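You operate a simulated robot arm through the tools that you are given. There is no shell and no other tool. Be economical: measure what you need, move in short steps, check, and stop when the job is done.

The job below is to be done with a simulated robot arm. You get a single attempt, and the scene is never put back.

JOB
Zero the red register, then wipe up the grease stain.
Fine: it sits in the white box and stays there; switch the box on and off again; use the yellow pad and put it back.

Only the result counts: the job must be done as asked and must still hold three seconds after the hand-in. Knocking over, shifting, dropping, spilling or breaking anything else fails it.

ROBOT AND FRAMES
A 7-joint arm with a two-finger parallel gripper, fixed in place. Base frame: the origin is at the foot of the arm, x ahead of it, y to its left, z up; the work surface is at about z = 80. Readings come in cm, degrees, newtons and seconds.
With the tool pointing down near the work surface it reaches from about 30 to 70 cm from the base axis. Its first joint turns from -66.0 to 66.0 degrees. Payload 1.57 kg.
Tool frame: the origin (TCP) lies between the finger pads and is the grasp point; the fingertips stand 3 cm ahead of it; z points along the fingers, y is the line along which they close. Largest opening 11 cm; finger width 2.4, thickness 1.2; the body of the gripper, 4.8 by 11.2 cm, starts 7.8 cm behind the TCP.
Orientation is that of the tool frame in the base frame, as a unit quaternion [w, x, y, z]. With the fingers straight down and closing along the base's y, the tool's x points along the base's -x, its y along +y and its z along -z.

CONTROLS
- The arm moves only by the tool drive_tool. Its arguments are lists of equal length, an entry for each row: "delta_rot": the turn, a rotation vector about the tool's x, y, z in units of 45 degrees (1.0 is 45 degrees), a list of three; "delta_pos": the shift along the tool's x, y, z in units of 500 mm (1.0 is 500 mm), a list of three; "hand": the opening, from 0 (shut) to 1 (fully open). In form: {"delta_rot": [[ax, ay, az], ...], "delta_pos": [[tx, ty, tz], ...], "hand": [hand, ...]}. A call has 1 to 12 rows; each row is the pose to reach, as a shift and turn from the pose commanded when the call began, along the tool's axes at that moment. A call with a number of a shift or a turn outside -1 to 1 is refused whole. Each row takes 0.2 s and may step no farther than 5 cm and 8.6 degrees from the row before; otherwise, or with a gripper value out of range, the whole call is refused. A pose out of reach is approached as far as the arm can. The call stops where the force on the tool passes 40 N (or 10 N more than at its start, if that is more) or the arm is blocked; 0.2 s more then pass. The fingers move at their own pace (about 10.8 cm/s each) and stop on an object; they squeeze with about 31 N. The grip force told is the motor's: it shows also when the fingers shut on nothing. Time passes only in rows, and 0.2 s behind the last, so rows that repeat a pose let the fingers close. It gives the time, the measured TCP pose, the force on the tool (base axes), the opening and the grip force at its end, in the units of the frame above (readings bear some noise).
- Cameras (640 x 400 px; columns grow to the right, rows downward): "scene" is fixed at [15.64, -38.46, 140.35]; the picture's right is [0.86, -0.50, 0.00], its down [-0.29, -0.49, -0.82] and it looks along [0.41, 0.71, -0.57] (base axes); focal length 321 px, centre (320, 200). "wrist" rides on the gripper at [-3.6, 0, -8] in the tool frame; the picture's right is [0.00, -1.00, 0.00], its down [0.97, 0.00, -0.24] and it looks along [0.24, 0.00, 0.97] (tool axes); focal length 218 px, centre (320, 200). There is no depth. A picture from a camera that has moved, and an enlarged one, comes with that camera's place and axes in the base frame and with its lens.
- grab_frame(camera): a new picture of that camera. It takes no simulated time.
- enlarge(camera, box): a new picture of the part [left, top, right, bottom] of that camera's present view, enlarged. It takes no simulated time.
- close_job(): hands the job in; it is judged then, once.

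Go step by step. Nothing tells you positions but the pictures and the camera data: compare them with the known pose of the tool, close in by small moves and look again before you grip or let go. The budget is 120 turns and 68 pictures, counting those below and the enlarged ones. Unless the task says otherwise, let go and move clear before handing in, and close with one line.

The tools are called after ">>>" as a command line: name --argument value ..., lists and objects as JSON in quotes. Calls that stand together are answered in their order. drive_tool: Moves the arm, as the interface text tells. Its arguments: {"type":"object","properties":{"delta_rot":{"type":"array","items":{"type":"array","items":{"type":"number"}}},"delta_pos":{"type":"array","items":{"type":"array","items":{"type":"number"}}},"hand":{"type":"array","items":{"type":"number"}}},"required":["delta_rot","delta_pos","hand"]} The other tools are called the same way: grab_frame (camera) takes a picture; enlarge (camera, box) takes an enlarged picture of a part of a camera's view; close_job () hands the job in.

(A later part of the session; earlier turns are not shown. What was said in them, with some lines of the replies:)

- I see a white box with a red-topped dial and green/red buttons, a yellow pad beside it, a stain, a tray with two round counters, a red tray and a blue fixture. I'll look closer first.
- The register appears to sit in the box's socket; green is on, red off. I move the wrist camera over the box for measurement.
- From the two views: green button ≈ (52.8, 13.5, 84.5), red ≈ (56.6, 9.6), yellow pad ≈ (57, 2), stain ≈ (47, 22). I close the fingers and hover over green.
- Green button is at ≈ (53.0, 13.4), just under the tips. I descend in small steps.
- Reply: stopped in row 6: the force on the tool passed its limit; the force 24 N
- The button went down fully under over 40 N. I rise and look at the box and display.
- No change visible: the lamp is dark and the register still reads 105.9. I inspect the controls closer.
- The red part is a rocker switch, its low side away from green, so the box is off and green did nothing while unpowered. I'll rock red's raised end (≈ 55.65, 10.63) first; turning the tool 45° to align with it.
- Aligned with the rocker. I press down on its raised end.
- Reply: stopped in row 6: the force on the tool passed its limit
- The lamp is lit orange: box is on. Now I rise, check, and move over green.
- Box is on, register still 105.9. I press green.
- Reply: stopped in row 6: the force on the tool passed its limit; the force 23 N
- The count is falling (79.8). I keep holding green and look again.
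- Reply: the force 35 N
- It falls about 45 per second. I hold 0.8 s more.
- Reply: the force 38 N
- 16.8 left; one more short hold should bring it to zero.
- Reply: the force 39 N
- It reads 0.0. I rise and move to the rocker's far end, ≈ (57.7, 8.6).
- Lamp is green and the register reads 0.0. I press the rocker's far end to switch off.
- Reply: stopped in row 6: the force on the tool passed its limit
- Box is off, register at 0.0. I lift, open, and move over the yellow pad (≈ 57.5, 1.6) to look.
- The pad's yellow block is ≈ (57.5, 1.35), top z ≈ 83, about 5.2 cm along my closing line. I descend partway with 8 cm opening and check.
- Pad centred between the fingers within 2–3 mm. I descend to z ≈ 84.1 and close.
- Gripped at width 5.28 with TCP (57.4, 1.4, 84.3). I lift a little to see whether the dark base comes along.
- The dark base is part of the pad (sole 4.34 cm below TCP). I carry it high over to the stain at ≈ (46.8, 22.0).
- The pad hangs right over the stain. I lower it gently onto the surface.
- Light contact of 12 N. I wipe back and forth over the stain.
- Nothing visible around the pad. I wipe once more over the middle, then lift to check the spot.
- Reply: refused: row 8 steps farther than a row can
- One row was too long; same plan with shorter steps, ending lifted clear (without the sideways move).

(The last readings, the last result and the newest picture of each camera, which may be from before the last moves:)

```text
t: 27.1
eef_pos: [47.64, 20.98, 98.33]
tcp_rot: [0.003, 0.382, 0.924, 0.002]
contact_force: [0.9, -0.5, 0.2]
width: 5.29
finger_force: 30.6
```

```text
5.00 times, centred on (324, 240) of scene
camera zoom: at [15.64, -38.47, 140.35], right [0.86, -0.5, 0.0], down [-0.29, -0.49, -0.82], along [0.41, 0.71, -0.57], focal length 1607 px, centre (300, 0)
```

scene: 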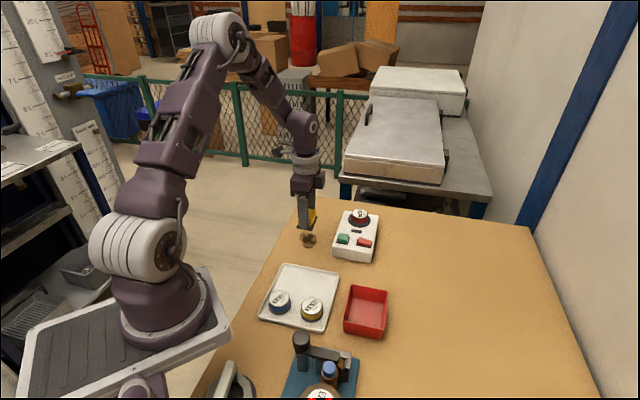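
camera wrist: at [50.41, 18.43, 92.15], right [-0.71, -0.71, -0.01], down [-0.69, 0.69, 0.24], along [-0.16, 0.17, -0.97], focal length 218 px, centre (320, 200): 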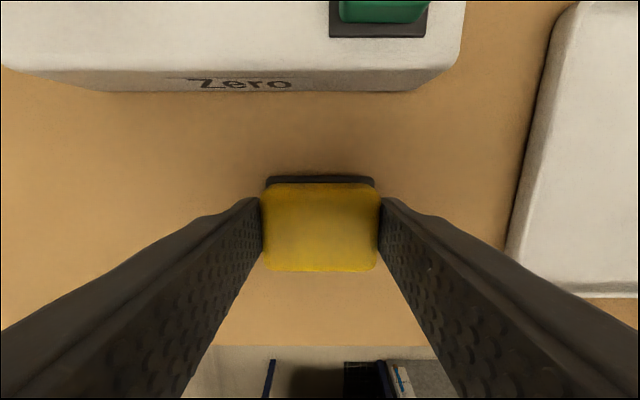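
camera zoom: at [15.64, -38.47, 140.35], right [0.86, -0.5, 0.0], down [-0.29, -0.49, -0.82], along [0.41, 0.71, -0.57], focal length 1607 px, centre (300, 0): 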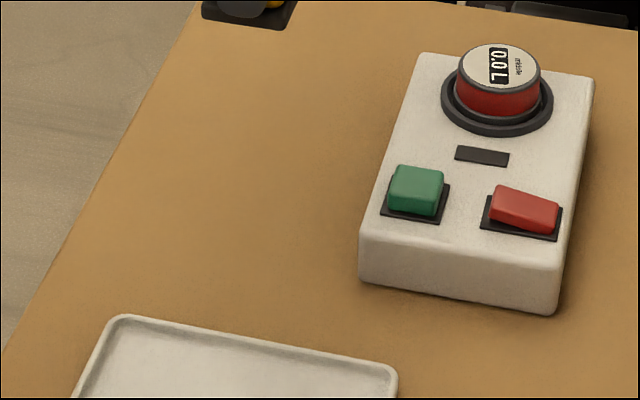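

The stain is gone. I carry the pad back by the reverse of my summed commands (−0.413, −0.14, +0.279), stopping 1.5 cm above first.

>>> drive_tool --delta_rot '[[0, 0, 0], [0, 0, 0], [0, 0, 0], [0, 0, 0], [0, 0, 0], [0, 0, 0], [0, 0, 0], [0, 0, 0], [0, 0, 0], [0, 0, 0], [0, 0, 0]]' --delta_pos '[[-0.06, -0.02, 0], [-0.13, -0.044, 0], [-0.2, -0.068, 0], [-0.27, -0.092, 0], [-0.34, -0.116, 0], [-0.413, -0.14, 0], [-0.413, -0.14, 0.07], [-0.413, -0.14, 0.14], [-0.413, -0.14, 0.21], [-0.413, -0.14, 0.25], [-0.413, -0.14, 0.25]]' --hand '[0.3, 0.3, 0.3, 0.3, 0.3, 0.3, 0.3, 0.3, 0.3, 0.3, 0.3]'

>>> grab_frame --camera "wrist"

>>> enlarge --camera "scene" --box '[320, 210, 448, 290]'

```text
t: 29.5
eef_pos: [57.63, 1.29, 85.71]
tcp_rot: [0.002, 0.382, 0.924, 0.003]
contact_force: [-0.6, 0.2, -0.3]
width: 5.29
finger_force: 31.4
```

```text
26 pictures are left
camera wrist: at [60.07, -1.22, 93.67], right [-0.71, -0.71, -0.01], down [-0.69, 0.69, 0.24], along [-0.16, 0.17, -0.97], focal length 218 px, centre (320, 200)
```

wrist: 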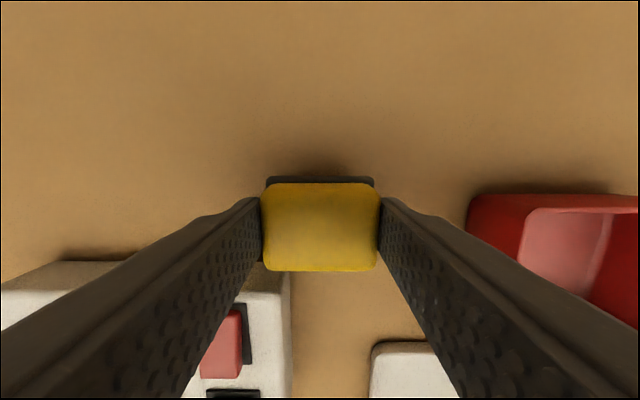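

```text
5.00 times, centred on (384, 250) of scene
camera zoom: at [15.64, -38.46, 140.35], right [0.86, -0.5, 0.0], down [-0.29, -0.49, -0.82], along [0.41, 0.71, -0.57], focal length 1607 px, centre (0, -50)
```

zoom: 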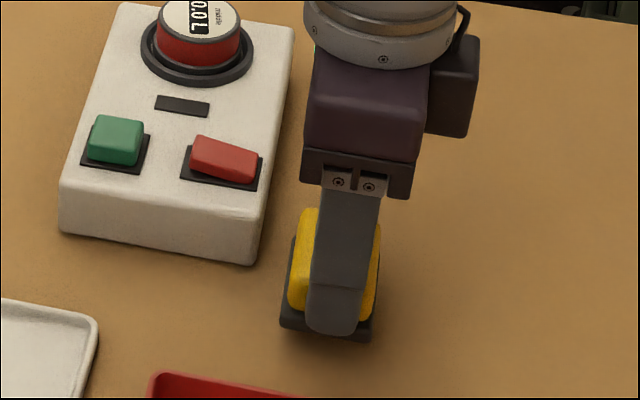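

Over the original spot within a millimetre. I lower it to touch.

>>> drive_tool --delta_rot '[[0, 0, 0], [0, 0, 0], [0, 0, 0], [0, 0, 0]]' --delta_pos '[[0, 0, 0.015], [0, 0, 0.025], [0, 0, 0.029], [0, 0, 0.029]]' --hand '[0.3, 0.3, 0.3, 0.3]'

>>> enlarge --camera "scene" --box '[353, 248, 417, 288]'

```text
t: 30.5
eef_pos: [57.54, 1.38, 84.38]
tcp_rot: [0.003, 0.382, 0.924, 0.002]
contact_force: [-0.4, 0.6, 0.1]
width: 5.3
finger_force: 31.3
```

```text
10.00 times, centred on (385, 268) of scene
camera zoom: at [15.64, -38.46, 140.35], right [0.86, -0.5, 0.0], down [-0.29, -0.49, -0.82], along [0.41, 0.71, -0.57], focal length 3214 px, centre (-330, -480)
```

zoom: 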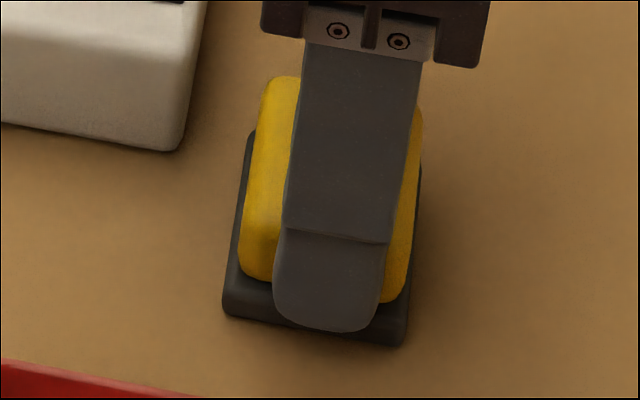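

It matches the original spot to about 1 mm. I settle the last bit, open to 8 cm, and rise.

>>> drive_tool --delta_rot '[[0, 0, 0], [0, 0, 0], [0, 0, 0], [0, 0, 0], [0, 0, 0], [0, 0, 0], [0, 0, 0], [0, 0, 0], [0, 0, 0]]' --delta_pos '[[0, 0, 0.002], [0, 0, 0.002], [0, 0, 0.002], [0, 0, 0.002], [0, 0, 0.002], [0, 0, -0.05], [0, 0, -0.14], [0, 0, -0.23], [0, 0, -0.3]]' --hand '[0.3, 0.3, 0.6, 0.73, 0.73, 0.73, 0.73, 0.73, 0.73]'

>>> grab_frame --camera "scene"

>>> enlarge --camera "scene" --box '[353, 248, 417, 288]'

>>> enlarge --camera "scene" --box '[280, 190, 440, 290]'

```text
t: 32.5
eef_pos: [57.39, 1.38, 99.39]
tcp_rot: [0.003, 0.383, 0.924, 0.002]
contact_force: [-1.4, 0.2, 0.4]
width: 8.02
finger_force: 0.0
```

```text
23 pictures are left
```

scene: 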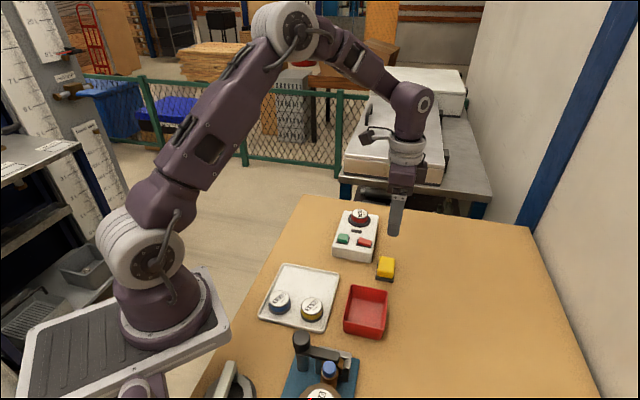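

```text
10.00 times, centred on (385, 268) of scene
camera zoom: at [15.64, -38.47, 140.35], right [0.86, -0.5, 0.0], down [-0.29, -0.49, -0.82], along [0.41, 0.71, -0.57], focal length 3214 px, centre (-330, -480)
```

zoom: 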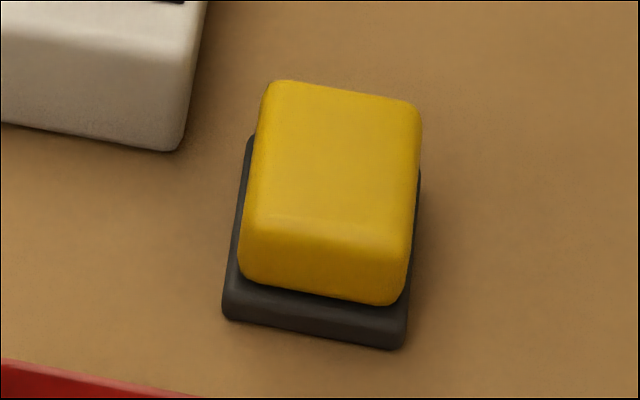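

```text
4.00 times, centred on (360, 240) of scene
camera zoom: at [15.64, -38.47, 140.35], right [0.86, -0.5, 0.0], down [-0.29, -0.49, -0.82], along [0.41, 0.71, -0.57], focal length 1285 px, centre (160, 40)
```

zoom: 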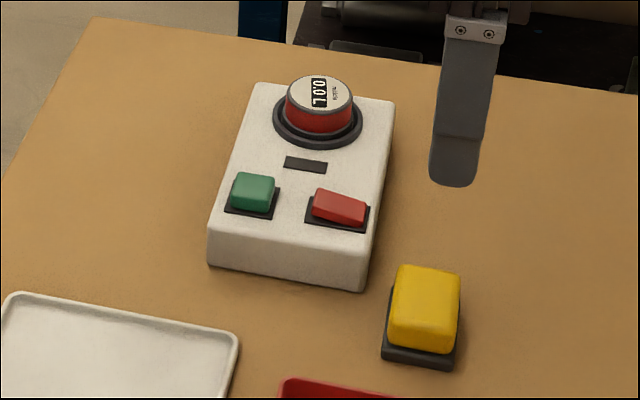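

The register reads 0.0 in its box, the box is off, the stain is gone, and the pad is back in place. Handing in.

>>> close_job

```text
The job is handed in.
```

The job is done: the red register reads 0.0 L and is still in the white box, which is switched off again. The stain is wiped up, and the yellow pad is back within about 1 mm of where it was.
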